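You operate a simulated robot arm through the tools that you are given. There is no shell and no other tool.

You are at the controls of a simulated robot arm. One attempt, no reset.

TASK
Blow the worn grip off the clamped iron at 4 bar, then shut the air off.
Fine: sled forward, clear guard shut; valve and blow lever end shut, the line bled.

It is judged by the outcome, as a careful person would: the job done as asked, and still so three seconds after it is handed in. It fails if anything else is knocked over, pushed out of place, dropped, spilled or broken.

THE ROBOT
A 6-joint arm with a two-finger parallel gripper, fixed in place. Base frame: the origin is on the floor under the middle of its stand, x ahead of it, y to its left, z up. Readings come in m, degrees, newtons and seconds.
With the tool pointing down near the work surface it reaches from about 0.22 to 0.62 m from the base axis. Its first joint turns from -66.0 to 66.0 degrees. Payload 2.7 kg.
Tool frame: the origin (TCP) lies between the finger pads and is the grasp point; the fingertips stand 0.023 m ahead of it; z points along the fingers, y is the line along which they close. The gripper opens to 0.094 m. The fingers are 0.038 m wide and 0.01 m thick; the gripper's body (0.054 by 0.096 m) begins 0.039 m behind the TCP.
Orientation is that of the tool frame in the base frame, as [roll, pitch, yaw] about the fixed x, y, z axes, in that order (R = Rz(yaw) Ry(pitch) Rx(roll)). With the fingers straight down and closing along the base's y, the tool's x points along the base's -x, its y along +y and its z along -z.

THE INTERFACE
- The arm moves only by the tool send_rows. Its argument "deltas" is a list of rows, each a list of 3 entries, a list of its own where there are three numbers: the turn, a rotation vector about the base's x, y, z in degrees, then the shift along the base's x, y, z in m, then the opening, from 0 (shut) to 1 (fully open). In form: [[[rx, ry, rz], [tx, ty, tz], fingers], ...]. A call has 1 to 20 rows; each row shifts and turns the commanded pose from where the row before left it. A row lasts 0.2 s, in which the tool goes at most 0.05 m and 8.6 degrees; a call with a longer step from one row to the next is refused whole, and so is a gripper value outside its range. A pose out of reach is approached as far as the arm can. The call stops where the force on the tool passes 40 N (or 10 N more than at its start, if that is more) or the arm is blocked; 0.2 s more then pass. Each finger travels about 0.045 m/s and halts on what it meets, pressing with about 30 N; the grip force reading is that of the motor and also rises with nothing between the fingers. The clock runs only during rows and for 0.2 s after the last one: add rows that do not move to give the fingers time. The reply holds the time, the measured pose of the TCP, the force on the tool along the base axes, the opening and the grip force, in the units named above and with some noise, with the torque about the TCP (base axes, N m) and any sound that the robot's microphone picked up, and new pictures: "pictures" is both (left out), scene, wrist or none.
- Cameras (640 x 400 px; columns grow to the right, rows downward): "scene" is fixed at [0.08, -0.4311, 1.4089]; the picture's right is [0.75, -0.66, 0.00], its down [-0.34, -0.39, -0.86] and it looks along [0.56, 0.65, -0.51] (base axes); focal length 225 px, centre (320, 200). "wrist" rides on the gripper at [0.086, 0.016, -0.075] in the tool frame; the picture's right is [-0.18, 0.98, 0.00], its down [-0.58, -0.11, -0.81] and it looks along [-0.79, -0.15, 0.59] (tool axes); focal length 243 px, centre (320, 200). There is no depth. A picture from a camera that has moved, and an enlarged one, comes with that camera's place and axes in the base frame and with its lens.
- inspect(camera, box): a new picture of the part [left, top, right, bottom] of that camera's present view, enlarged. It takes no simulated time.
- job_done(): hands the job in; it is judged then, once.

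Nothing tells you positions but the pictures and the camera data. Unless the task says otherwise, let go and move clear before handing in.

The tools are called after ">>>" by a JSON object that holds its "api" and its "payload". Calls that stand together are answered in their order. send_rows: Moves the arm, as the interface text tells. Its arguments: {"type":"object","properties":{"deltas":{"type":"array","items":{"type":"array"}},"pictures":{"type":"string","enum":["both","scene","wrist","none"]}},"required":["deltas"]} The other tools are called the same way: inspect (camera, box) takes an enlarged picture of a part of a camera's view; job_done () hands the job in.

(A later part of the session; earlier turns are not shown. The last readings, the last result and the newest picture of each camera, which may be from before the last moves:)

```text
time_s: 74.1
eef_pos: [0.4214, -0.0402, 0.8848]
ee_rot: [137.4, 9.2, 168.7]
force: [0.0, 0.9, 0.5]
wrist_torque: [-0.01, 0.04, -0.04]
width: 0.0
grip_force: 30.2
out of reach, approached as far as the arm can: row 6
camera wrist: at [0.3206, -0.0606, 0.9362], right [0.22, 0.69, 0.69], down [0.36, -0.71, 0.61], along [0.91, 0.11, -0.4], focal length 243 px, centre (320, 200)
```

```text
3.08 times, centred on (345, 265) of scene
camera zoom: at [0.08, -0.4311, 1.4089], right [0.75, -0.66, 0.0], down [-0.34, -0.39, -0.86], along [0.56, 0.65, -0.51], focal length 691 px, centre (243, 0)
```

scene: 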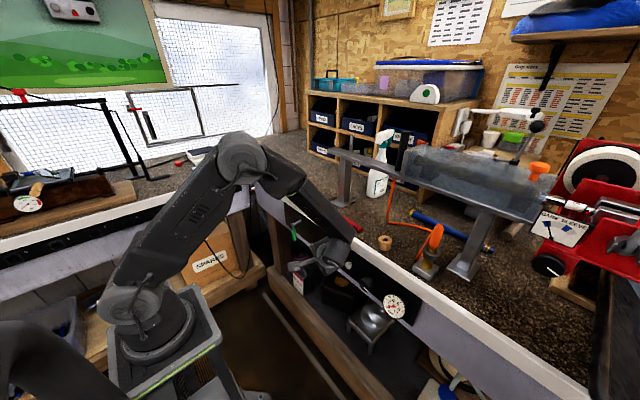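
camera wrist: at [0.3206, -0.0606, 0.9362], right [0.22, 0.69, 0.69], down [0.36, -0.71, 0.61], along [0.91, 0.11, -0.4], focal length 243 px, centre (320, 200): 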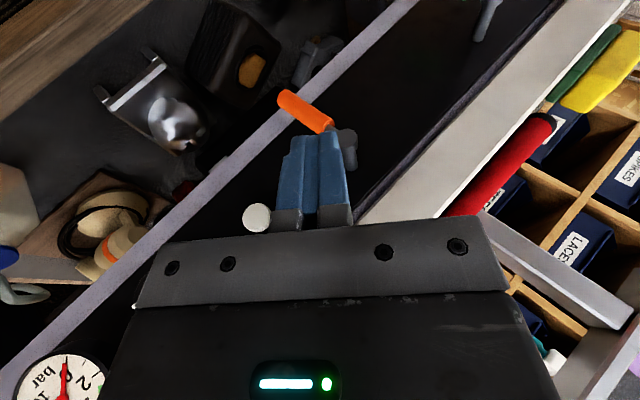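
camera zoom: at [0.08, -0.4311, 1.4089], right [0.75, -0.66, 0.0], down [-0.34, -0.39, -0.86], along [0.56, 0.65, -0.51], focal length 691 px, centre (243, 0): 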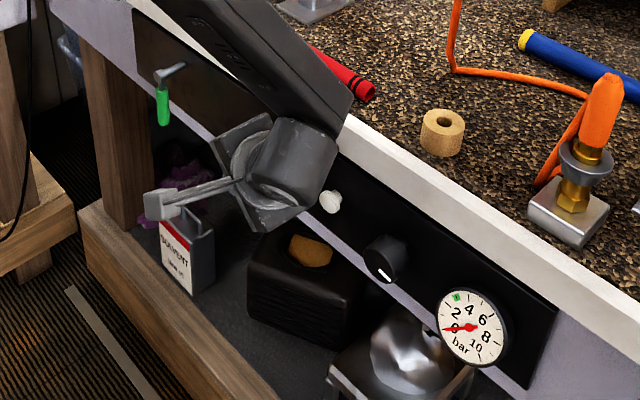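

>>> {"api": "send_rows", "payload": {"deltas": [[[0, 0, 0], [0.01, 0.0, -0.03], 0], [[0, 0, 0], [0.01, 0.0, -0.03], 0], [[0, 0, 0], [0.01, 0.0, -0.027], 0], [[0, -7, 0], [0.004, 0.0, 0.0], 0], [[0, -7, 0], [0.004, 0.0, 0.0], 0], [[0, -6, 0], [0.001, 0.0, -0.002], 0]], "pictures": "wrist"}}

```text
time_s: 75.5
eef_pos: [0.461, -0.0402, 0.7959]
ee_rot: [133.2, 28.8, 167.0]
force: [0.1, -0.4, 0.4]
wrist_torque: [0.02, 0.02, 0.0]
width: 0.0
grip_force: 29.7
camera wrist: at [0.3481, -0.0604, 0.809], right [-0.03, 0.7, 0.72], down [0.13, -0.71, 0.69], along [0.99, 0.11, -0.07], focal length 243 px, centre (320, 200)
```

wrist: 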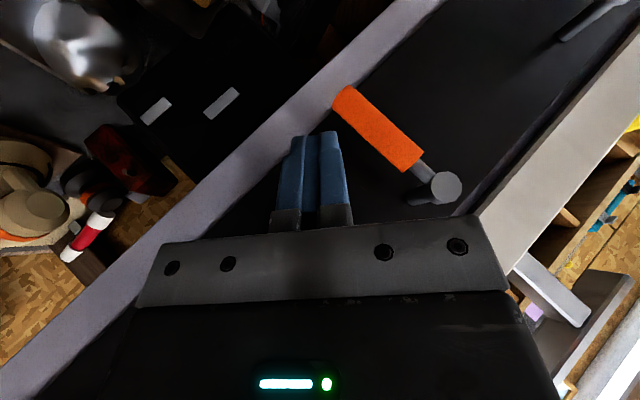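

>>> {"api": "send_rows", "payload": {"deltas": [[[0, 0, 0], [0.0, 0.01, 0.0], 0], [[0, 0, 0], [0.0, 0.008, 0.0], 0], [[0, 0, 0], [0.0, 0.008, 0.0], 0], [[0, 0, 0], [0.0, 0.008, 0.0], 0]], "pictures": "wrist"}}

>>> {"api": "inspect", "payload": {"camera": "scene", "box": [345, 265, 415, 330]}}

```text
time_s: 76.5
eef_pos: [0.4591, -0.0064, 0.7957]
ee_rot: [133.1, 28.7, 167.2]
force: [-0.4, -0.7, -0.5]
wrist_torque: [0.02, 0.05, -0.02]
width: 0.0
grip_force: 30.1
camera wrist: at [0.3476, -0.0263, 0.8093], right [-0.03, 0.7, 0.72], down [0.13, -0.71, 0.69], along [0.99, 0.11, -0.07], focal length 243 px, centre (320, 200)
```

wrist: 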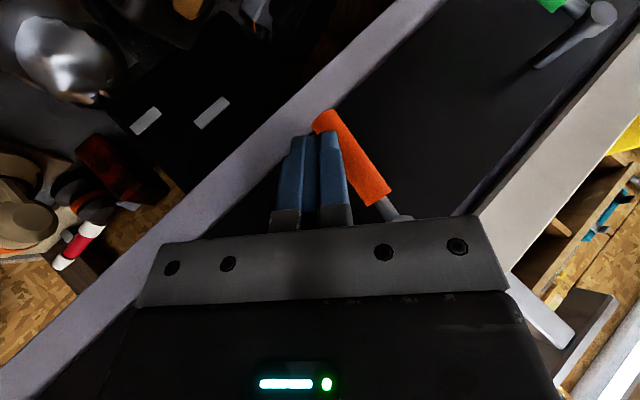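

```text
6.15 times, centred on (380, 298) of scene
camera zoom: at [0.08, -0.4311, 1.4089], right [0.75, -0.66, 0.0], down [-0.34, -0.39, -0.86], along [0.56, 0.65, -0.51], focal length 1382 px, centre (-49, -400)
```

zoom: 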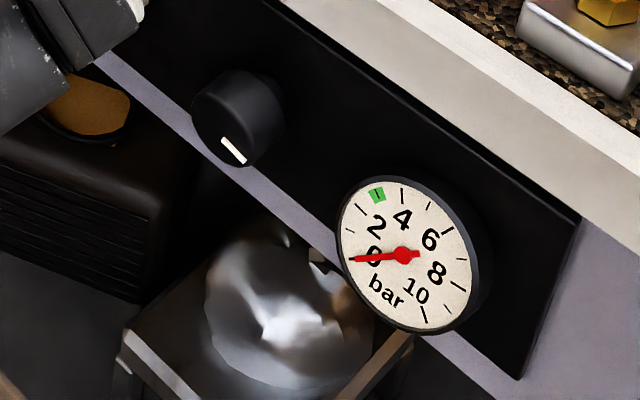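

Orange swings left freely too. Continuing along the arc while watching the gauge.

>>> {"api": "send_rows", "payload": {"deltas": [[[0, 0, 0], [0.0, 0.008, 0.0], 0], [[0, 0, 0], [0.0, 0.009, 0.001], 0], [[0, 0, 0], [0.0, 0.008, 0.003], 0], [[0, 0, 0], [0.0, 0.007, 0.005], 0], [[0, 0, 0], [0.0, 0.007, 0.006], 0], [[0, 0, 0], [0.0, 0.005, 0.006], 0]], "pictures": "wrist"}}

>>> {"api": "inspect", "payload": {"camera": "scene", "box": [345, 265, 415, 330]}}

```text
time_s: 77.9
eef_pos: [0.46, 0.0376, 0.8162]
ee_rot: [133.1, 28.8, 167.2]
force: [-1.4, -3.3, -1.2]
wrist_torque: [0.06, -0.04, 0.0]
width: 0.0001
grip_force: 30.2
camera wrist: at [0.3475, 0.0176, 0.8302], right [-0.03, 0.7, 0.72], down [0.13, -0.71, 0.69], along [0.99, 0.11, -0.07], focal length 243 px, centre (320, 200)
```

wrist: 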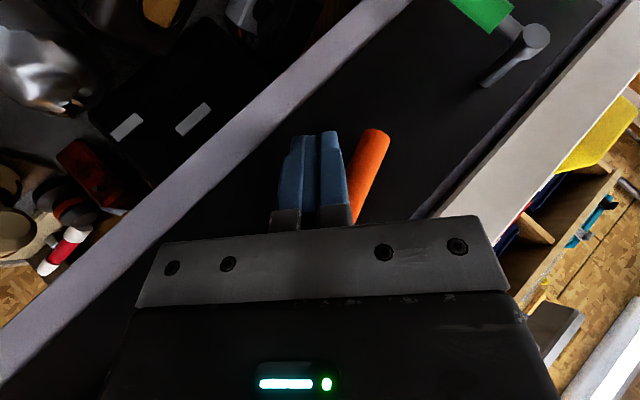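

```text
6.15 times, centred on (380, 298) of scene
camera zoom: at [0.0799, -0.4311, 1.4089], right [0.75, -0.66, 0.0], down [-0.34, -0.39, -0.86], along [0.56, 0.65, -0.51], focal length 1382 px, centre (-49, -400)
```

zoom: 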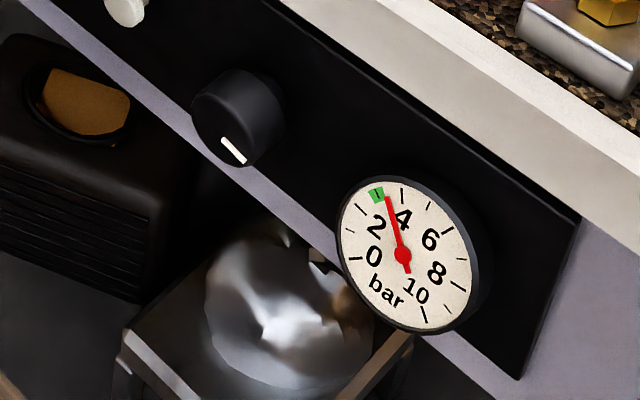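

Good call: the gauge jumps to about 3.4 bar, so orange is the supply valve and green is the blow lever. I'll finish opening orange to its stop.

>>> {"api": "send_rows", "payload": {"deltas": [[[0, 0, 0], [-0.002, 0.004, 0.007], 0], [[0, 0, 0], [-0.002, 0.003, 0.007], 0], [[0, 0, 0], [0.0, 0.002, 0.006], 0], [[0, 0, 0], [0.0, 0.0, 0.004], 0]], "pictures": "wrist"}}

>>> {"api": "inspect", "payload": {"camera": "scene", "box": [375, 280, 415, 330]}}

```text
time_s: 78.9
eef_pos: [0.4533, 0.0476, 0.8378]
ee_rot: [133.5, 28.3, 167.5]
force: [-4.6, -0.6, -19.8]
wrist_torque: [-0.35, 0.44, 0.07]
width: 0.0
grip_force: 30.3
camera wrist: at [0.3422, 0.0268, 0.8526], right [-0.02, 0.7, 0.72], down [0.13, -0.71, 0.69], along [0.99, 0.11, -0.08], focal length 243 px, centre (320, 200)
```

wrist: 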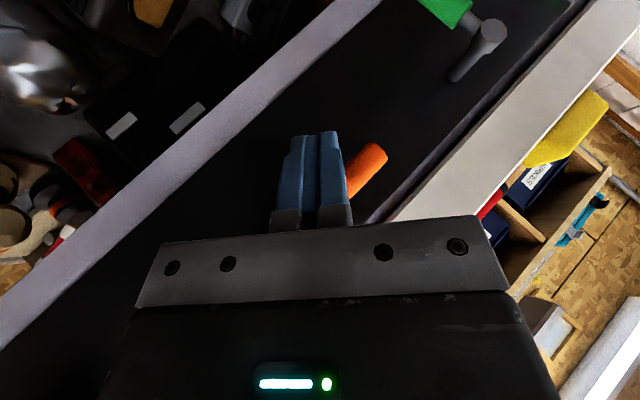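

```text
8.00 times, centred on (395, 305) of scene
camera zoom: at [0.0802, -0.431, 1.4089], right [0.75, -0.66, 0.0], down [-0.34, -0.39, -0.86], along [0.56, 0.65, -0.52], focal length 1797 px, centre (-280, -640)
```

zoom: 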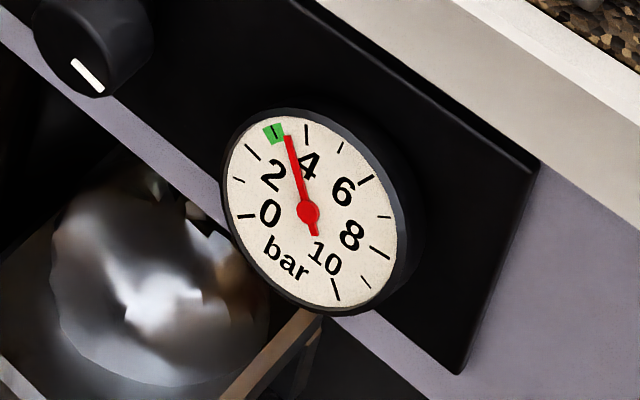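

Gauge reads about 3.3 bar (green mark is 3). I'll go to the knob and turn it a bit further clockwise to reach 4.

>>> {"api": "send_rows", "payload": {"deltas": [[[0, 0, 0], [0.0, -0.006, -0.012], 0], [[0, 0, 0], [-0.03, -0.004, 0.0], 0], [[0, 7, 0], [-0.01, -0.02, 0.02], 0.3], [[0, 7, 0], [0.0, -0.03, 0.02], 0.64], [[0, 6, 0], [0.0, -0.03, 0.02], 0.64], [[-8, 0, 0], [0.0, -0.026, 0.005], 0.64], [[-8, 0, 0], [0.0, -0.026, 0.005], 0.64], [[-8, 0, 0], [0.0, -0.026, 0.005], 0.64], [[-8, 0, 0], [0.0, -0.026, 0.005], 0.64], [[-8, 0, 0], [0.0, -0.026, 0.005], 0.64], [[0, -4, 0], [0.0, 0.0, -0.03], 0.64], [[0, -4, 0], [0.0, -0.002, -0.03], 0.64], [[0, 0, 0], [0.005, 0.0, -0.03], 0.64]], "pictures": "both"}}

>>> {"api": "inspect", "payload": {"camera": "wrist", "box": [180, 70, 480, 250]}}

>>> {"api": "inspect", "payload": {"camera": "scene", "box": [375, 280, 415, 330]}}

```text
time_s: 81.7
eef_pos: [0.4216, -0.1766, 0.8246]
ee_rot: [177.8, 22.2, 177.1]
force: [-0.1, 0.1, -0.4]
wrist_torque: [-0.02, -0.04, -0.01]
width: 0.0603
grip_force: 0.1
camera wrist: at [0.3144, -0.1585, 0.8603], right [0.21, 0.97, 0.11], down [0.23, -0.15, 0.96], along [0.95, -0.18, -0.25], focal length 243 px, centre (320, 200)
```

scene: 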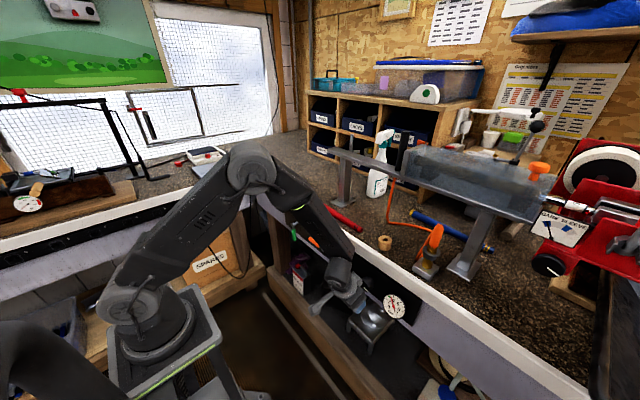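
wrist: 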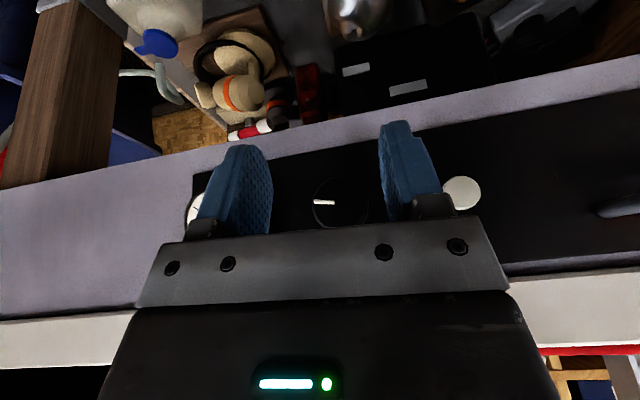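

```text
2.13 times, centred on (330, 160) of wrist
camera zoom: at [0.3144, -0.1585, 0.8603], right [0.21, 0.97, 0.11], down [0.23, -0.15, 0.96], along [0.95, -0.18, -0.25], focal length 518 px, centre (299, 285)
```

zoom: 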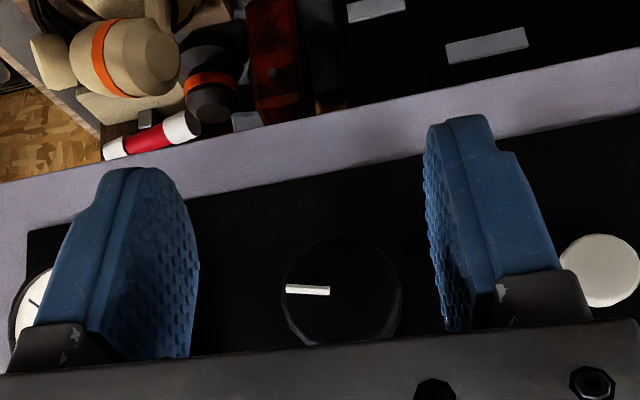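

```text
8.00 times, centred on (395, 305) of scene
camera zoom: at [0.08, -0.4311, 1.4089], right [0.75, -0.66, 0.0], down [-0.34, -0.39, -0.86], along [0.56, 0.65, -0.51], focal length 1797 px, centre (-280, -640)
```

zoom: 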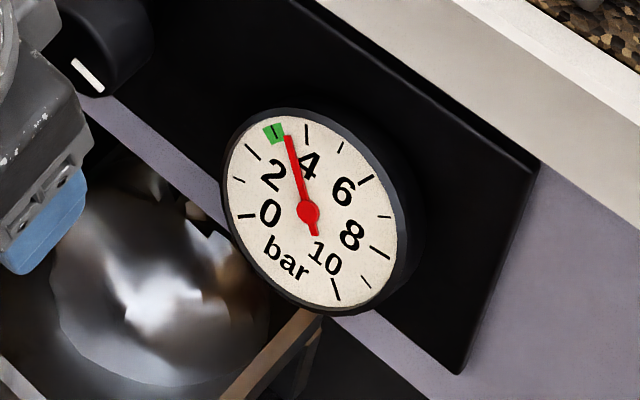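

>>> {"api": "send_rows", "payload": {"deltas": [[[-2.2, 0, 2.9], [0.028, -0.001, -0.002], 0.64], [[0, 0, 0], [0.03, 0.0, -0.001], 0.64], [[0, 0, 0], [0.0, 0.0, 0.0], 0.3], [[0, 0, 0], [0.0, 0.0, 0.0], 0.3], [[0, 0, 0], [0.0, 0.0, 0.0], 0.3]], "pictures": "wrist"}}

>>> {"api": "inspect", "payload": {"camera": "wrist", "box": [90, 120, 250, 290]}}

```text
time_s: 82.9
eef_pos: [0.4808, -0.1761, 0.8197]
ee_rot: [-179.9, 22.4, -179.0]
force: [4.4, 12.1, -0.1]
wrist_torque: [0.02, 0.56, 0.19]
width: 0.0412
grip_force: 45.0
camera wrist: at [0.3719, -0.1621, 0.8563], right [0.15, 0.99, 0.07], down [0.23, -0.1, 0.97], along [0.96, -0.13, -0.25], focal length 243 px, centre (320, 200)
```

wrist: 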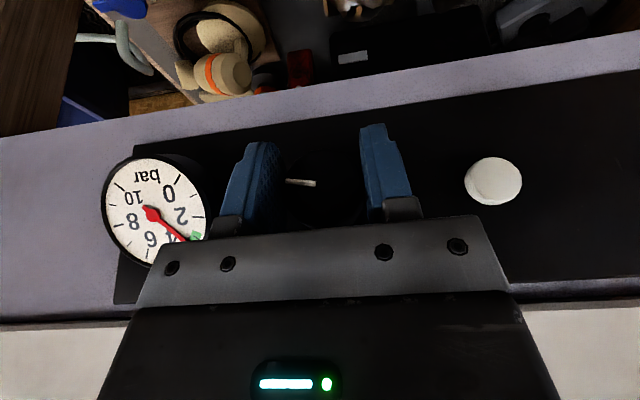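

```text
2.35 times, centred on (170, 205) of wrist
camera zoom: at [0.3719, -0.1621, 0.8563], right [0.15, 0.99, 0.07], down [0.23, -0.1, 0.97], along [0.96, -0.13, -0.25], focal length 571 px, centre (673, 188)
```

zoom: 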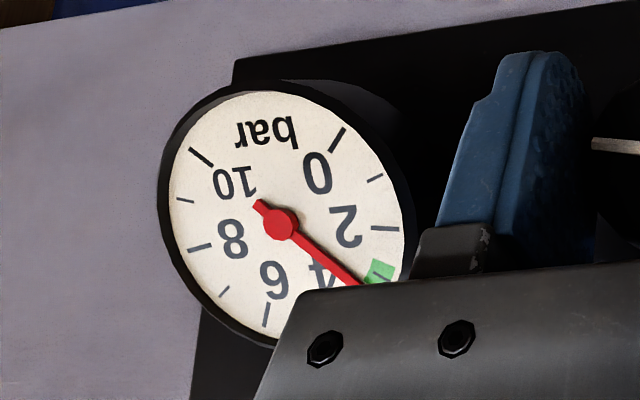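

Gripped. Turning clockwise 8° and checking the gauge.

>>> {"api": "send_rows", "payload": {"deltas": [[[4, 0, 0], [0.0, 0.0, 0.0], 0.3], [[4, 0, 0], [0.0, 0.0, 0.0], 0.3], [[0, 0, 0], [0.0, 0.0, 0.0], 0.3]], "pictures": "none"}}

>>> {"api": "inspect", "payload": {"camera": "scene", "box": [375, 280, 415, 330]}}

```text
time_s: 83.7
eef_pos: [0.4795, -0.1759, 0.8197]
ee_rot: [171.5, 22.1, 177.6]
force: [11.1, 15.7, -4.4]
wrist_torque: [-0.01, 0.46, 0.3]
width: 0.041
grip_force: 45.0
```

```text
8.00 times, centred on (395, 305) of scene
camera zoom: at [0.0804, -0.4307, 1.409], right [0.75, -0.66, 0.0], down [-0.34, -0.39, -0.86], along [0.56, 0.65, -0.52], focal length 1797 px, centre (-280, -640)
```

zoom: 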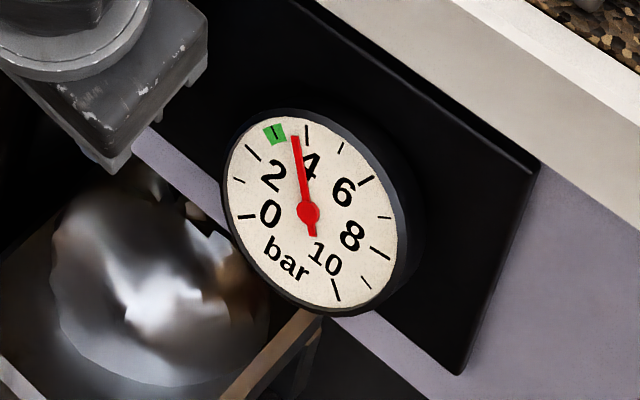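

Pressure rises about 0.034 bar per degree, now ≈3.6. Turning about 11° more.

>>> {"api": "send_rows", "payload": {"deltas": [[[4, 0, 0], [0.0, 0.0, 0.0], 0.3], [[4, 0, 0], [0.0, 0.0, 0.0], 0.3], [[3, 0, 0], [0.0, 0.0, 0.0], 0.3], [[0, 0, 0], [0.0, 0.0, 0.0], 0.3]], "pictures": "none"}}

>>> {"api": "inspect", "payload": {"camera": "scene", "box": [375, 280, 415, 330]}}

>>> {"api": "inspect", "payload": {"camera": "scene", "box": [385, 290, 405, 310]}}

```text
time_s: 84.7
eef_pos: [0.4792, -0.1754, 0.8198]
ee_rot: [159.5, 21.4, 173.2]
force: [17.1, 16.4, -14.9]
wrist_torque: [0.01, -0.07, 0.13]
width: 0.041
grip_force: 45.2
```

```text
8.00 times, centred on (395, 305) of scene
camera zoom: at [0.0806, -0.4308, 1.4089], right [0.75, -0.66, 0.0], down [-0.34, -0.39, -0.86], along [0.56, 0.65, -0.52], focal length 1797 px, centre (-280, -640)
```

zoom: 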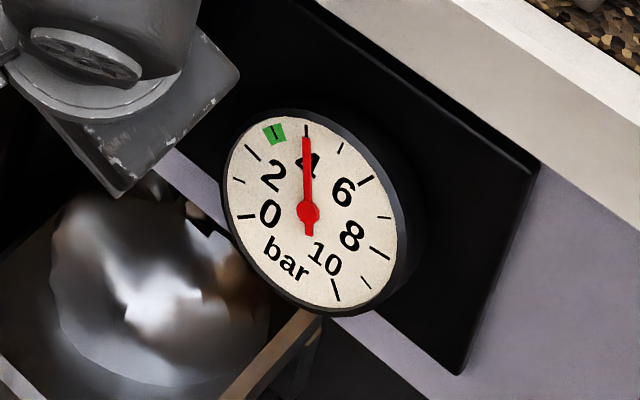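

```text
16.00 times, centred on (395, 300) of scene
camera zoom: at [0.0806, -0.4308, 1.4089], right [0.75, -0.66, 0.0], down [-0.34, -0.39, -0.86], along [0.56, 0.65, -0.52], focal length 3594 px, centre (-880, -1400)
```

zoom: 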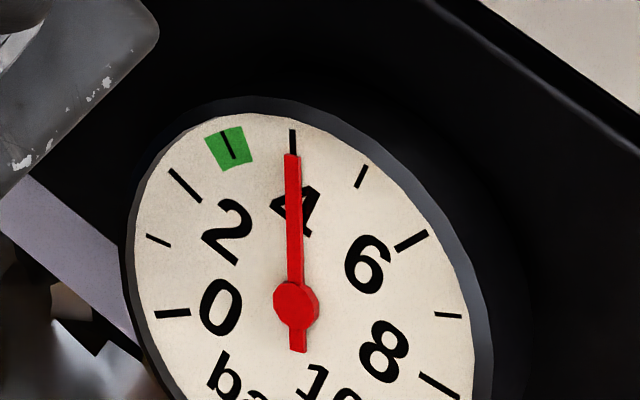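

The needle is parallel to and on the 4 tick. Releasing the knob and rechecking.

>>> {"api": "send_rows", "payload": {"deltas": [[[0, 0, 0], [0.0, 0.0, 0.0], 0.64], [[0, 0, 0], [0.0, 0.0, 0.0], 0.64], [[0, 0, 0], [-0.03, 0.0, 0.0], 0.64], [[0, 0, 0], [-0.03, 0.0, 0.0], 0.64], [[0, 0, 0], [-0.005, 0.0, 0.03], 0.5]], "pictures": "none"}}

>>> {"api": "inspect", "payload": {"camera": "scene", "box": [385, 290, 405, 310]}}

```text
time_s: 85.9
eef_pos: [0.4138, -0.1766, 0.8507]
ee_rot: [159.7, 21.3, 173.2]
force: [1.0, -0.4, -0.3]
wrist_torque: [0.05, 0.02, -0.01]
width: 0.0472
grip_force: 0.1
```

```text
16.00 times, centred on (395, 300) of scene
camera zoom: at [0.08, -0.4311, 1.4089], right [0.75, -0.66, 0.0], down [-0.34, -0.39, -0.86], along [0.56, 0.65, -0.51], focal length 3594 px, centre (-880, -1400)
```

zoom: 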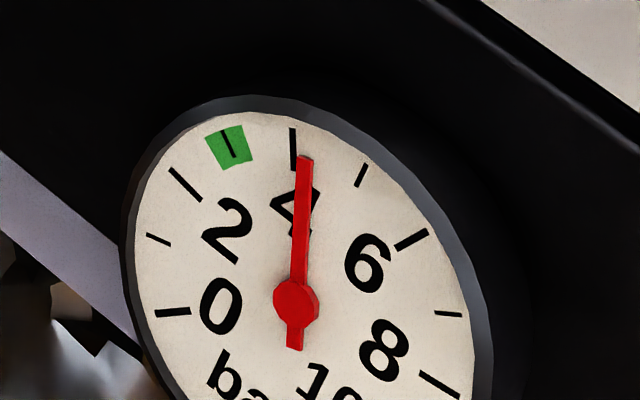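

>>> {"api": "send_rows", "payload": {"deltas": [[[0, 0, 0], [0.0, 0.0, 0.0], 0.64], [[0, 0, 0], [0.0, 0.0, 0.0], 0.64], [[0, 0, 0], [0.0, 0.0, 0.0], 0.64], [[0, 0, 0], [0.0, 0.0, 0.0], 0.64], [[0, 0, 0], [0.0, 0.0, 0.0], 0.64], [[0, 0, 0], [0.0, 0.0, 0.0], 0.64]], "pictures": "none"}}

>>> {"api": "inspect", "payload": {"camera": "scene", "box": [385, 290, 405, 310]}}

>>> {"api": "inspect", "payload": {"camera": "wrist", "box": [60, 150, 440, 350]}}

```text
time_s: 87.3
eef_pos: [0.414, -0.1781, 0.8514]
ee_rot: [159.7, 21.3, 173.1]
force: [-0.5, -1.0, -0.8]
wrist_torque: [0.02, -0.02, -0.02]
width: 0.0601
grip_force: 0.0
```

```text
16.00 times, centred on (395, 300) of scene
camera zoom: at [0.08, -0.4311, 1.4089], right [0.75, -0.66, 0.0], down [-0.34, -0.39, -0.86], along [0.56, 0.65, -0.51], focal length 3594 px, centre (-880, -1400)
```

zoom: 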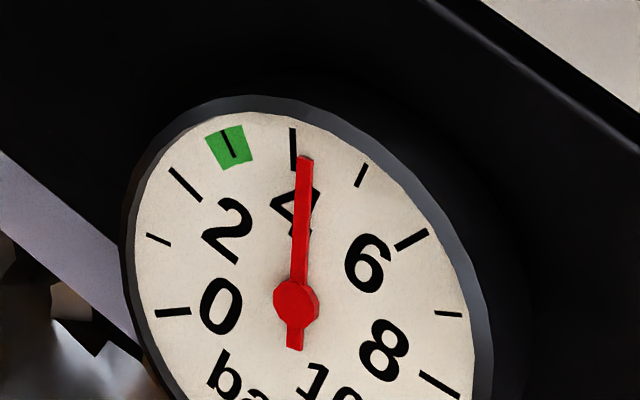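

```text
1.68 times, centred on (250, 250) of wrist
camera zoom: at [0.3061, -0.1761, 0.8903], right [0.16, 0.91, 0.39], down [0.23, -0.41, 0.88], along [0.96, -0.05, -0.28], focal length 409 px, centre (438, 116)
```

zoom: 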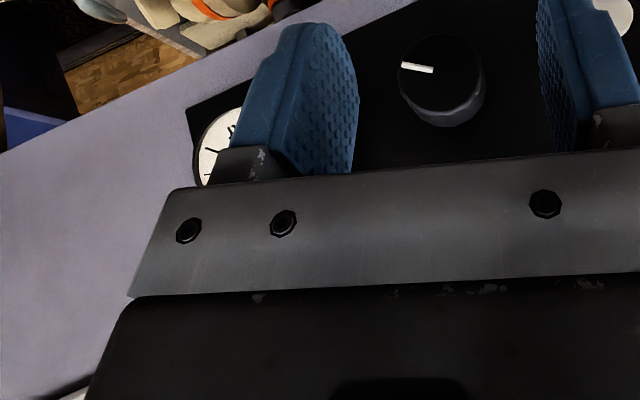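

It settled at about 4.2 bar after release, slightly high. I'll re-grip and bring it back a touch counter-clockwise.

>>> {"api": "send_rows", "payload": {"deltas": [[[-6, 0, 0], [0.0, 0.0015, -0.015], 0.64], [[-5, 0, 0.5], [0.0, 0.0015, -0.016], 0.64], [[0, 0, 0], [0.033, 0.0, 0.0], 0.64], [[0, 0, 0], [0.033, 0.0, 0.0], 0.64], [[0, 0, 0], [0.0, 0.0, 0.0], 0.41], [[0, 0, 0], [0.0, 0.0, 0.0], 0.41], [[0, 0, 0], [0.0, 0.0, 0.0], 0.41]], "pictures": "none"}}

>>> {"api": "inspect", "payload": {"camera": "scene", "box": [385, 290, 405, 310]}}

```text
time_s: 88.9
eef_pos: [0.4809, -0.175, 0.8202]
ee_rot: [171.5, 22.4, 178.1]
force: [1.3, -7.9, -1.5]
wrist_torque: [0.01, -0.05, -0.16]
width: 0.0422
grip_force: 4.4
```

```text
16.00 times, centred on (395, 300) of scene
camera zoom: at [0.08, -0.4313, 1.4088], right [0.75, -0.66, 0.0], down [-0.34, -0.39, -0.86], along [0.56, 0.65, -0.51], focal length 3594 px, centre (-880, -1400)
```

zoom: 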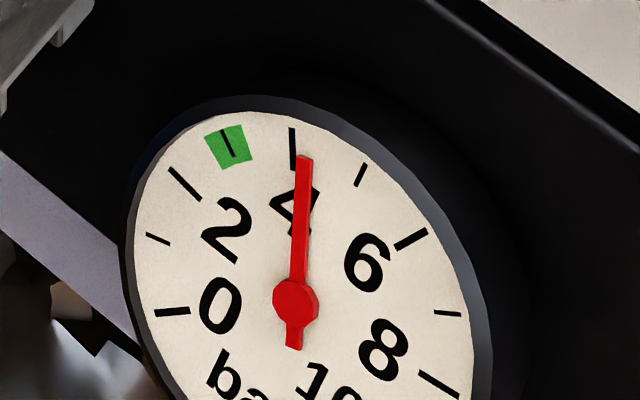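

>>> {"api": "send_rows", "payload": {"deltas": [[[0, 0, 0], [0.0, -0.0005, 0.0], 0.36], [[-3, 0, 0], [0.0, 0.0, 0.0], 0.36], [[-3, 0, 0], [0.0, 0.0, 0.0], 0.36], [[0, 0, 0], [0.0, 0.0, 0.0], 0.36], [[0, 0, 0], [0.0, 0.0, 0.0], 0.36], [[0, 0, 0], [0.0, 0.0, 0.0], 0.36]], "pictures": "none"}}

>>> {"api": "inspect", "payload": {"camera": "scene", "box": [385, 290, 405, 310]}}

```text
time_s: 90.3
eef_pos: [0.4808, -0.1751, 0.8206]
ee_rot: [178.1, 22.3, -179.6]
force: [3.1, -18.7, 1.4]
wrist_torque: [0.0, 0.06, -0.68]
width: 0.041
grip_force: 44.9
```

```text
16.00 times, centred on (395, 300) of scene
camera zoom: at [0.08, -0.4315, 1.4087], right [0.75, -0.66, 0.0], down [-0.34, -0.39, -0.86], along [0.56, 0.65, -0.51], focal length 3594 px, centre (-880, -1400)
```

zoom: 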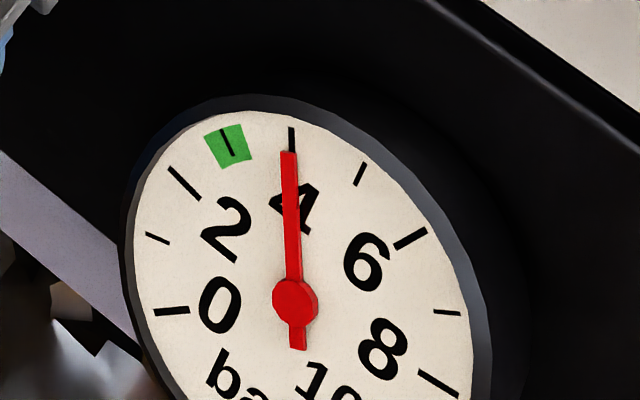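

Exactly on 4 now. Releasing again and checking whether it holds.

>>> {"api": "send_rows", "payload": {"deltas": [[[0, 0, 0], [0.0, 0.0, 0.0], 0.48], [[0, 0, 0], [0.0, 0.0, 0.0], 0.56], [[0, 0, 0], [0.0, 0.0, 0.0], 0.64], [[0, 0, 0], [0.0, 0.0, 0.0], 0.64]], "pictures": "none"}}

>>> {"api": "inspect", "payload": {"camera": "scene", "box": [385, 290, 405, 310]}}

```text
time_s: 91.3
eef_pos: [0.481, -0.1742, 0.8196]
ee_rot: [178.0, 22.3, -179.3]
force: [0.3, -0.7, -0.7]
wrist_torque: [0.0, 0.0, -0.02]
width: 0.0601
grip_force: 0.1
```

```text
16.00 times, centred on (395, 300) of scene
camera zoom: at [0.08, -0.4311, 1.4089], right [0.75, -0.66, 0.0], down [-0.34, -0.39, -0.86], along [0.56, 0.65, -0.51], focal length 3594 px, centre (-880, -1400)
```

zoom: 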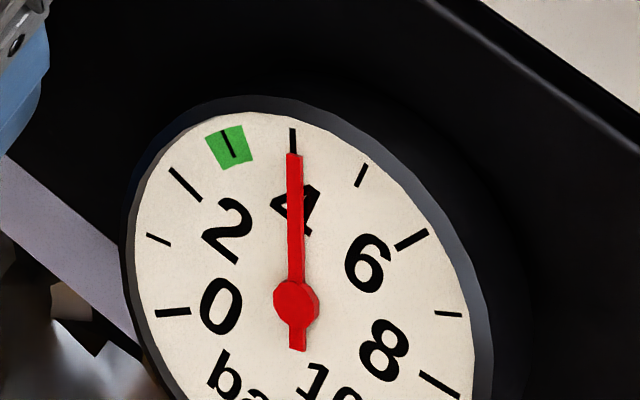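

4.0 bar holds. Backing straight off the knob and confirming.

>>> {"api": "send_rows", "payload": {"deltas": [[[0, 0, 0], [-0.03, 0.0, 0.0], 0.64], [[0, 0, 0], [-0.03, 0.0, 0.0], 0.64], [[0, 0, 0], [-0.01, 0.0, 0.02], 0.4], [[0, 0, 0], [0.0, 0.0, 0.0], 0.0], [[0, 0, 0], [0.0, 0.0, 0.0], 0.0], [[0, 0, 0], [0.0, 0.0, 0.0], 0.0]], "pictures": "scene"}}

>>> {"api": "inspect", "payload": {"camera": "scene", "box": [385, 290, 405, 310]}}

>>> {"api": "inspect", "payload": {"camera": "scene", "box": [400, 130, 560, 230]}}

```text
time_s: 92.7
eef_pos: [0.4111, -0.174, 0.8393]
ee_rot: [178.0, 22.4, -179.3]
force: [0.0, 1.1, -0.7]
wrist_torque: [0.01, 0.0, 0.01]
width: 0.0
grip_force: 30.0
```

scene: 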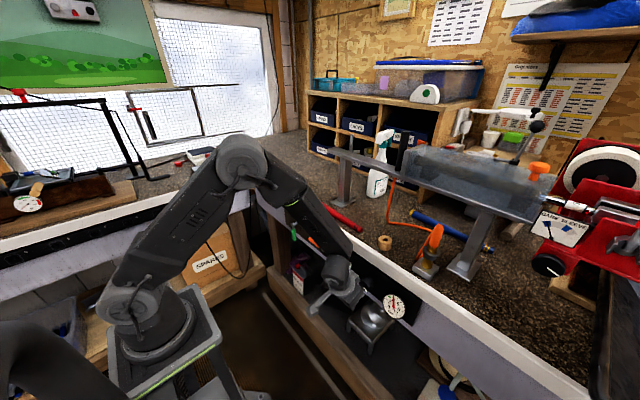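

```text
16.00 times, centred on (395, 300) of scene
camera zoom: at [0.08, -0.4311, 1.4089], right [0.75, -0.66, 0.0], down [-0.34, -0.39, -0.86], along [0.56, 0.65, -0.51], focal length 3594 px, centre (-880, -1400)
```

zoom: 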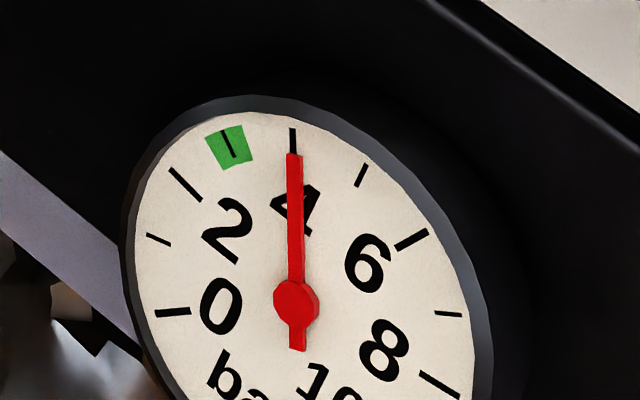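

```text
4.00 times, centred on (480, 180) of scene
camera zoom: at [0.08, -0.4311, 1.4089], right [0.75, -0.66, 0.0], down [-0.34, -0.39, -0.86], along [0.56, 0.65, -0.51], focal length 898 px, centre (-320, 280)
```

zoom: 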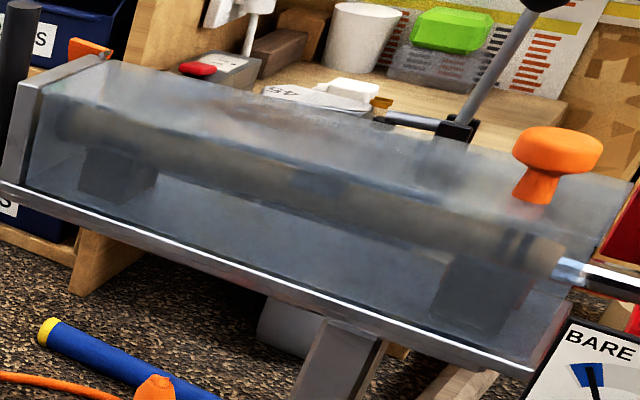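

Holding 4.0 bar, grip in place, guard shut. Now to the green (blow) lever, approaching from its right.

>>> {"api": "send_rows", "payload": {"deltas": [[[0, 0, 0], [0.0, 0.01, 0.045], 0], [[0, 8, 0], [0.0, 0.03, 0.035], 0], [[0, 2, 0], [0.0, 0.045, 0.01], 0], [[0, 0, 0], [0.0, 0.048, 0.0], 0], [[0, 0, 0], [0.0, 0.048, 0.0], 0], [[8, 0, 0], [0.0, 0.045, 0.0], 0], [[8, 0, 0], [0.0, 0.045, 0.0], 0], [[8, 0, 0], [0.0, 0.03, 0.0], 0], [[7, 0, 0], [0.0, 0.01, -0.01], 0], [[7, 0, 0], [0.0, 0.0, -0.03], 0]], "pictures": "both"}}

```text
time_s: 94.9
eef_pos: [0.4108, 0.1362, 0.8898]
ee_rot: [139.1, 10.0, 172.7]
force: [-0.6, -0.7, -0.4]
wrist_torque: [-0.01, 0.0, -0.01]
width: 0.0
grip_force: 30.2
camera wrist: at [0.3109, 0.1108, 0.9413], right [0.16, 0.73, 0.67], down [0.4, -0.67, 0.63], along [0.9, 0.16, -0.4], focal length 243 px, centre (320, 200)
```

scene: 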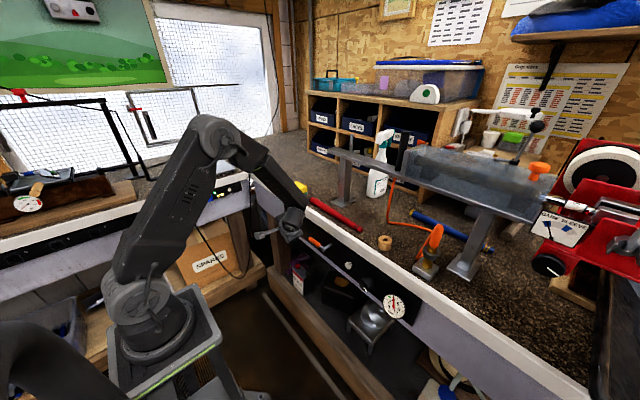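
wrist: 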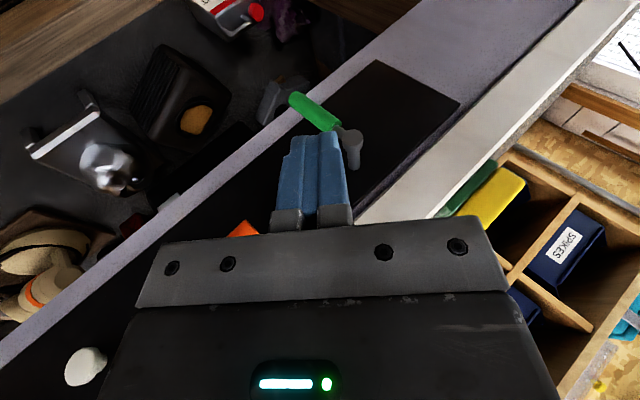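

>>> {"api": "send_rows", "payload": {"deltas": [[[0, 0, 0], [0.012, 0.002, -0.03], 0], [[0, 0, 0], [0.012, 0.002, -0.03], 0], [[0, 0, 0], [0.012, 0.002, -0.03], 0], [[0, -7, 0], [0.005, 0.0, -0.002], 0], [[0, -6, 0], [0.005, 0.0, -0.001], 0], [[0, -6, 0], [0.004, 0.0, -0.001], 0]], "pictures": "wrist"}}

```text
time_s: 96.3
eef_pos: [0.4602, 0.1423, 0.7961]
ee_rot: [136.5, 28.7, 171.8]
force: [0.4, 0.2, 0.0]
wrist_torque: [0.02, 0.0, 0.0]
width: 0.0001
grip_force: 30.2
camera wrist: at [0.3494, 0.1175, 0.8113], right [-0.06, 0.73, 0.68], down [0.17, -0.67, 0.73], along [0.98, 0.16, -0.08], focal length 243 px, centre (320, 200)
```

wrist: 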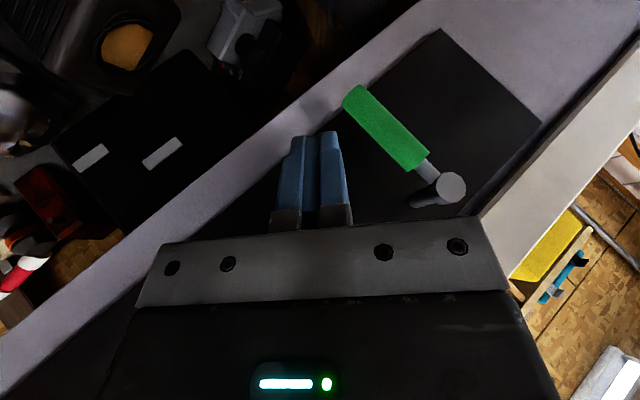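

Opening the blow lever in one smooth sweep along its arc.

>>> {"api": "send_rows", "payload": {"deltas": [[[0, 0, 0], [0.0, 0.01, 0.0], 0], [[0, 0, 0], [0.0, 0.01, 0.0], 0], [[0, 0, 0], [0.0, 0.01, 0.0], 0], [[0, 0, 0], [0.0, 0.01, 0.0], 0], [[0, 0, 0], [0.0, 0.008, 0.0], 0], [[0, 0, 0], [0.0, 0.008, 0.001], 0], [[0, 0, 0], [0.0, 0.008, 0.003], 0], [[0, 0, 0], [0.0, 0.007, 0.005], 0], [[0, 0, 0], [0.0, 0.006, 0.006], 0], [[0, 0, 0], [0.0, 0.006, 0.005], 0], [[0, 0, 0], [-0.003, 0.004, 0.007], 0], [[0, 0, 0], [-0.001, 0.003, 0.007], 0], [[0, 0, 0], [0.0, 0.002, 0.006], 0], [[0, 0, 0], [0.0, 0.0, 0.003], 0]], "pictures": "both"}}

>>> {"api": "inspect", "payload": {"camera": "scene", "box": [375, 280, 415, 330]}}

>>> {"api": "inspect", "payload": {"camera": "scene", "box": [400, 130, 560, 230]}}

```text
time_s: 99.3
eef_pos: [0.4552, 0.2349, 0.8373]
ee_rot: [136.8, 28.6, 172.0]
force: [-2.5, 0.3, -7.3]
wrist_torque: [-0.05, 0.12, 0.02]
width: 0.0
grip_force: 30.6
camera wrist: at [0.3445, 0.2099, 0.8536], right [-0.06, 0.73, 0.68], down [0.17, -0.66, 0.73], along [0.98, 0.16, -0.09], focal length 243 px, centre (320, 200)
```

scene: 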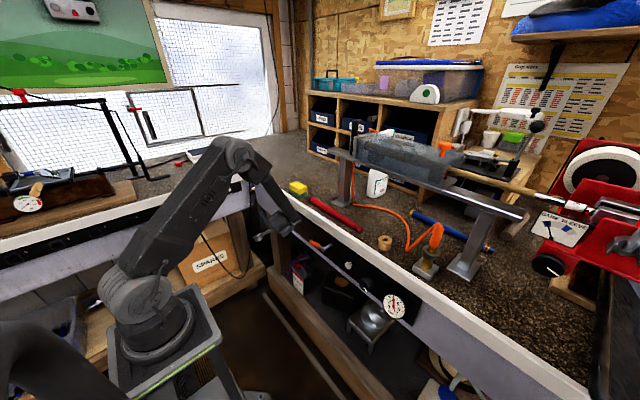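
wrist: 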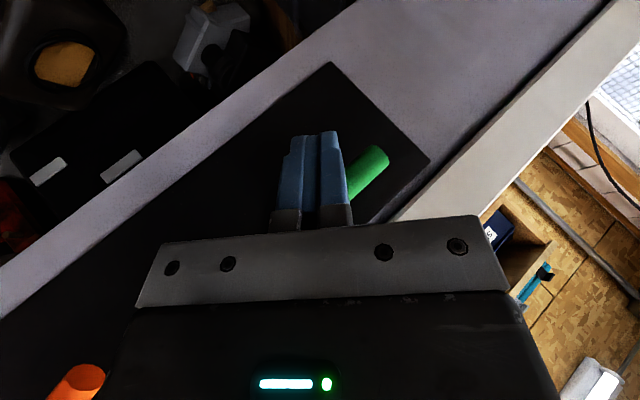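

```text
8.00 times, centred on (395, 305) of scene
camera zoom: at [0.08, -0.431, 1.4089], right [0.75, -0.66, 0.0], down [-0.34, -0.39, -0.86], along [0.56, 0.65, -0.52], focal length 1797 px, centre (-280, -640)
```

zoom: 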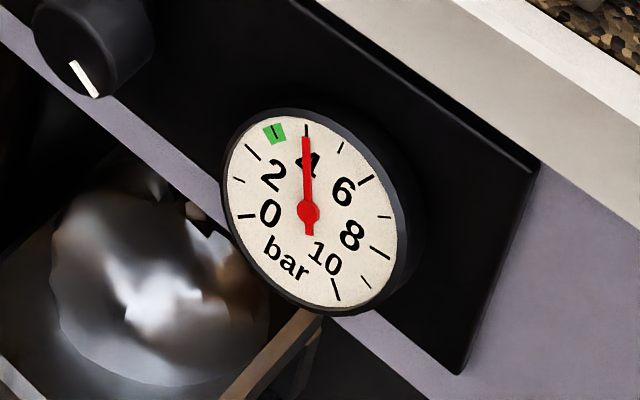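

```text
4.00 times, centred on (480, 180) of scene
camera zoom: at [0.08, -0.431, 1.4089], right [0.75, -0.66, 0.0], down [-0.34, -0.39, -0.86], along [0.56, 0.65, -0.52], focal length 898 px, centre (-320, 280)
```

zoom: 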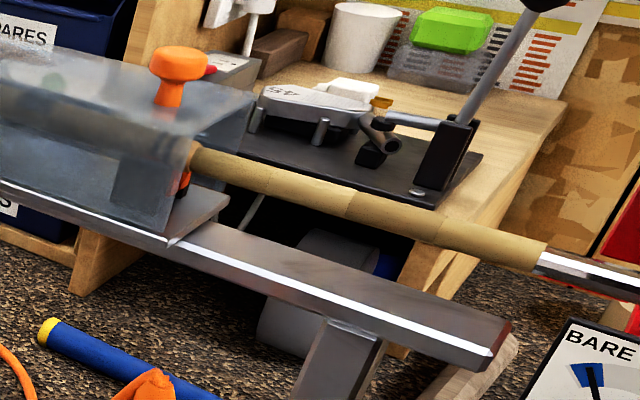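

The blow worked: the grip has slid off toward the sled and pushed the sled back. I'll look closely at whether it's fully off the shaft.

>>> {"api": "send_rows", "payload": {"deltas": [[[0, 0, 0], [0.0, 0.0, 0.0], 0], [[0, 0, 0], [0.0, 0.0, 0.0], 0], [[0, 0, 0], [0.0, 0.0, 0.0], 0]], "pictures": "none"}}

>>> {"api": "inspect", "payload": {"camera": "scene", "box": [320, 120, 480, 220]}}

>>> {"api": "inspect", "payload": {"camera": "scene", "box": [420, 140, 470, 190]}}

>>> {"api": "inspect", "payload": {"camera": "scene", "box": [460, 150, 560, 220]}}

```text
time_s: 100.1
eef_pos: [0.4556, 0.2352, 0.8381]
ee_rot: [136.7, 28.7, 172.0]
force: [-6.4, -0.6, -10.5]
wrist_torque: [-0.09, 0.23, 0.09]
width: 0.0
grip_force: 29.7
```

```text
4.00 times, centred on (400, 170) of scene
camera zoom: at [0.08, -0.431, 1.4089], right [0.75, -0.66, 0.0], down [-0.34, -0.39, -0.86], along [0.56, 0.65, -0.52], focal length 898 px, centre (0, 320)
```

zoom: 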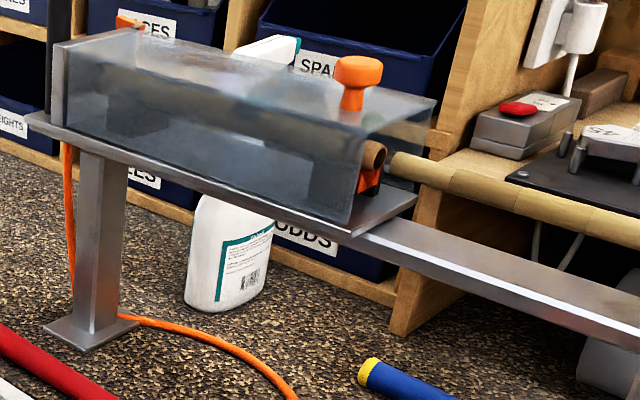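

```text
8.00 times, centred on (445, 165) of scene
camera zoom: at [0.08, -0.431, 1.4089], right [0.75, -0.66, 0.0], down [-0.34, -0.39, -0.86], along [0.56, 0.65, -0.52], focal length 1797 px, centre (-680, 480)
```

zoom: 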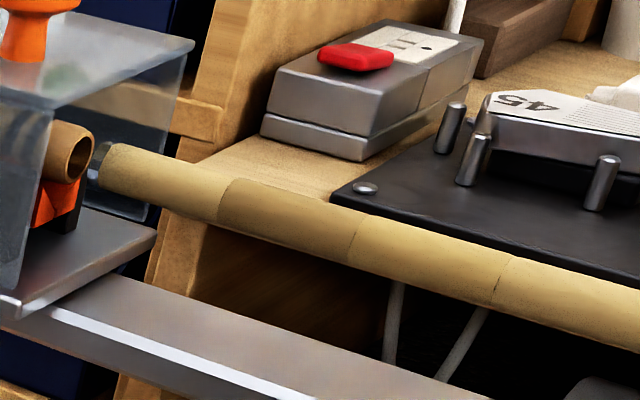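

```text
5.71 times, centred on (510, 185) of scene
camera zoom: at [0.08, -0.431, 1.4089], right [0.75, -0.66, 0.0], down [-0.34, -0.39, -0.86], along [0.56, 0.65, -0.52], focal length 1283 px, centre (-766, 286)
```

zoom: 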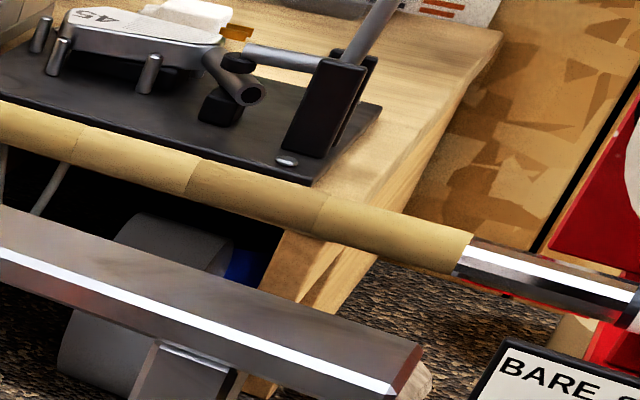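

The grip is completely off, lying in the sled under the guard with its mouth showing, and the sled has run back. Now I'll shut the supply (orange) first so the line bleeds through the open blow valve.

>>> {"api": "send_rows", "payload": {"deltas": [[[0, 0, 0], [0.0, -0.006, -0.012], 0], [[0, 0, 0], [-0.03, -0.004, 0.0], 0], [[0, 7, 0], [-0.012, -0.01, 0.03], 0], [[0, 7, 0], [0.0, -0.01, 0.04], 0], [[0, 6, 0], [0.0, -0.02, 0.03], 0], [[-8, 0, 0], [0.0, -0.014, 0.005], 0], [[-8, 0, 0], [0.0, -0.014, 0.005], 0], [[-8, 0, 0], [0.0, -0.014, 0.0], 0], [[-8, 0, 0], [0.0, -0.014, 0.0], 0], [[-8, 0, 0], [0.0, -0.014, 0.0], 0], [[-8, 0, 0], [0.0, -0.014, 0.0], 0], [[-8, 0, 0], [0.0, -0.014, 0.0], 0], [[-7, 0, 0], [0.0, -0.014, 0.0], 0], [[0, -6.5, 2.75], [0.0, 0.0, 0.0], 0], [[0, -6.5, 2.75], [0.0, 0.0, 0.0], 0]], "pictures": "both"}}

```text
time_s: 103.3
eef_pos: [0.413, 0.0725, 0.9372]
ee_rot: [-154.9, 23.3, -169.1]
force: [1.1, 0.2, -0.5]
wrist_torque: [0.0, 0.01, 0.01]
width: 0.0004
grip_force: 30.1
camera wrist: at [0.3043, 0.098, 0.958], right [0.16, 0.94, -0.31], down [0.18, 0.28, 0.94], along [0.97, -0.21, -0.12], focal length 243 px, centre (320, 200)
```

scene: 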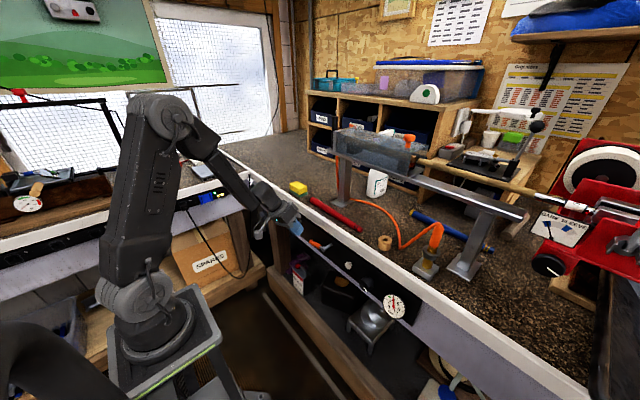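
wrist: 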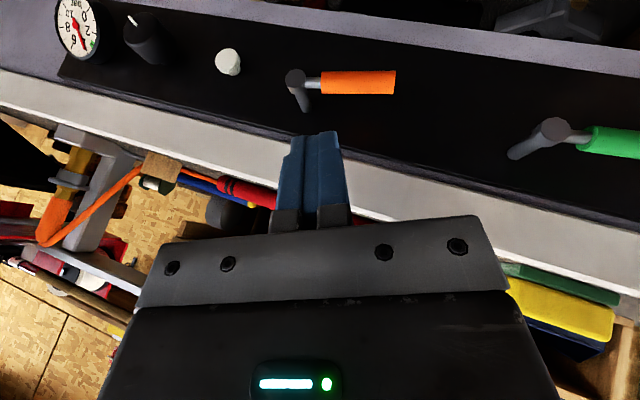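

>>> {"api": "send_rows", "payload": {"deltas": [[[0, 0, 0], [0.025, 0.003, -0.015], 0], [[0, 0, 0], [0.025, 0.003, -0.017], 0], [[0, 0, 0], [0.0, 0.002, -0.018], 0], [[0, 0, 0], [0.0, 0.002, -0.01], 0], [[0, 0, 0], [0.0, 0.0, -0.01], 0], [[0, 0, 0], [0.0, 0.0, -0.01], 0], [[0, 0, 0], [0.0, 0.0, -0.01], 0], [[0, 0, 0], [0.0, -0.006, -0.009], 0]], "pictures": "wrist"}}

>>> {"api": "inspect", "payload": {"camera": "scene", "box": [375, 280, 415, 330]}}

```text
time_s: 105.1
eef_pos: [0.4645, 0.0771, 0.8372]
ee_rot: [-154.7, 23.4, -169.1]
force: [0.2, 1.2, 0.2]
wrist_torque: [0.04, 0.01, 0.02]
width: 0.0
grip_force: 29.5
camera wrist: at [0.3546, 0.1023, 0.859], right [0.16, 0.94, -0.31], down [0.18, 0.28, 0.94], along [0.97, -0.21, -0.12], focal length 243 px, centre (320, 200)
```

wrist: 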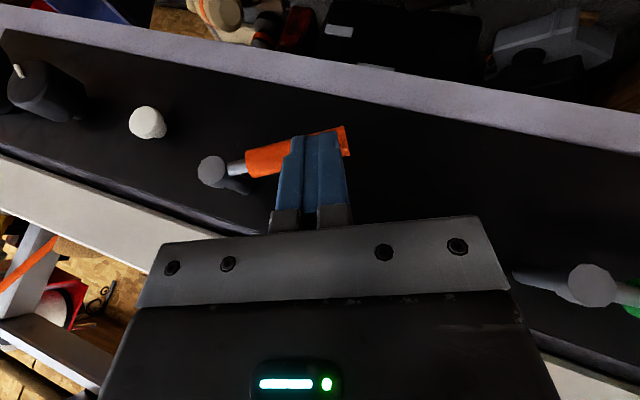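

```text
8.00 times, centred on (395, 305) of scene
camera zoom: at [0.08, -0.431, 1.4089], right [0.75, -0.66, 0.0], down [-0.34, -0.39, -0.86], along [0.56, 0.65, -0.51], focal length 1797 px, centre (-280, -640)
```

zoom: 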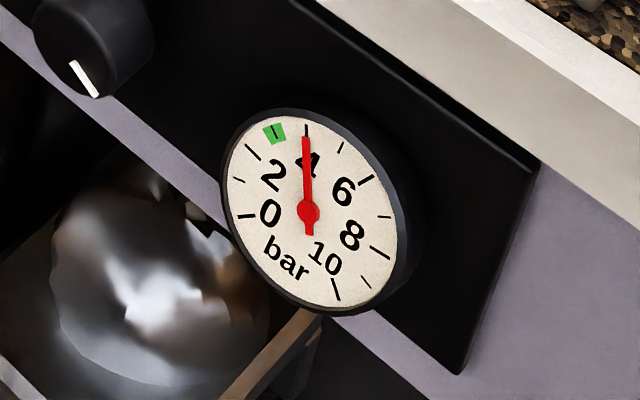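

>>> {"api": "send_rows", "payload": {"deltas": [[[0, 0, 0], [0.0, -0.006, -0.008], 0], [[0, 0, 0], [0.0, -0.006, -0.008], 0], [[0, 0, 0], [0.0, -0.007, -0.006], 0], [[0, 0, 0], [0.0, -0.007, -0.004], 0], [[0, 0, 0], [0.0, -0.007, -0.002], 0], [[0, 0, 0], [0.0, -0.006, -0.001], 0], [[0, 0, 0], [0.0, -0.004, 0.0], 0], [[0, 0, 0], [0.0, -0.003, 0.0], 0]], "pictures": "wrist"}}

>>> {"api": "inspect", "payload": {"camera": "scene", "box": [375, 280, 415, 330]}}

```text
time_s: 106.9
eef_pos: [0.4647, 0.0326, 0.8088]
ee_rot: [-155.0, 23.2, -168.9]
force: [-1.7, 12.9, -1.4]
wrist_torque: [0.19, 0.04, 0.23]
width: 0.0
grip_force: 29.6
camera wrist: at [0.3543, 0.0569, 0.8306], right [0.16, 0.94, -0.31], down [0.18, 0.28, 0.94], along [0.97, -0.2, -0.12], focal length 243 px, centre (320, 200)
```

wrist: 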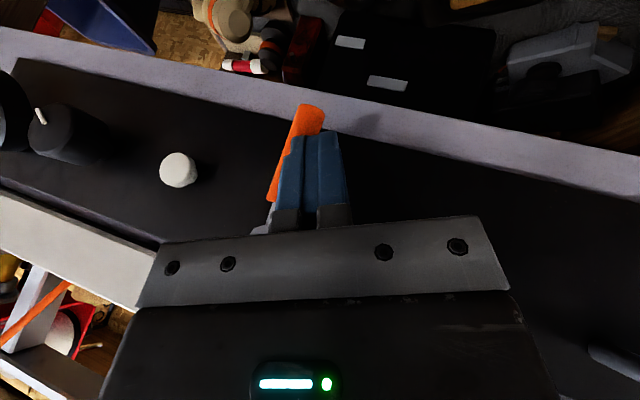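

```text
8.00 times, centred on (395, 305) of scene
camera zoom: at [0.08, -0.4308, 1.409], right [0.75, -0.66, 0.0], down [-0.34, -0.39, -0.86], along [0.56, 0.65, -0.52], focal length 1797 px, centre (-280, -640)
```

zoom: 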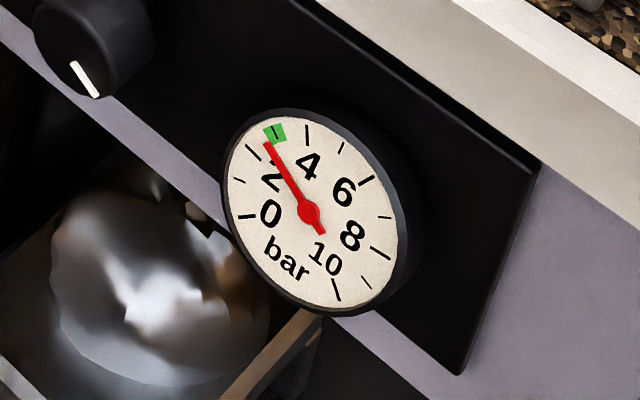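

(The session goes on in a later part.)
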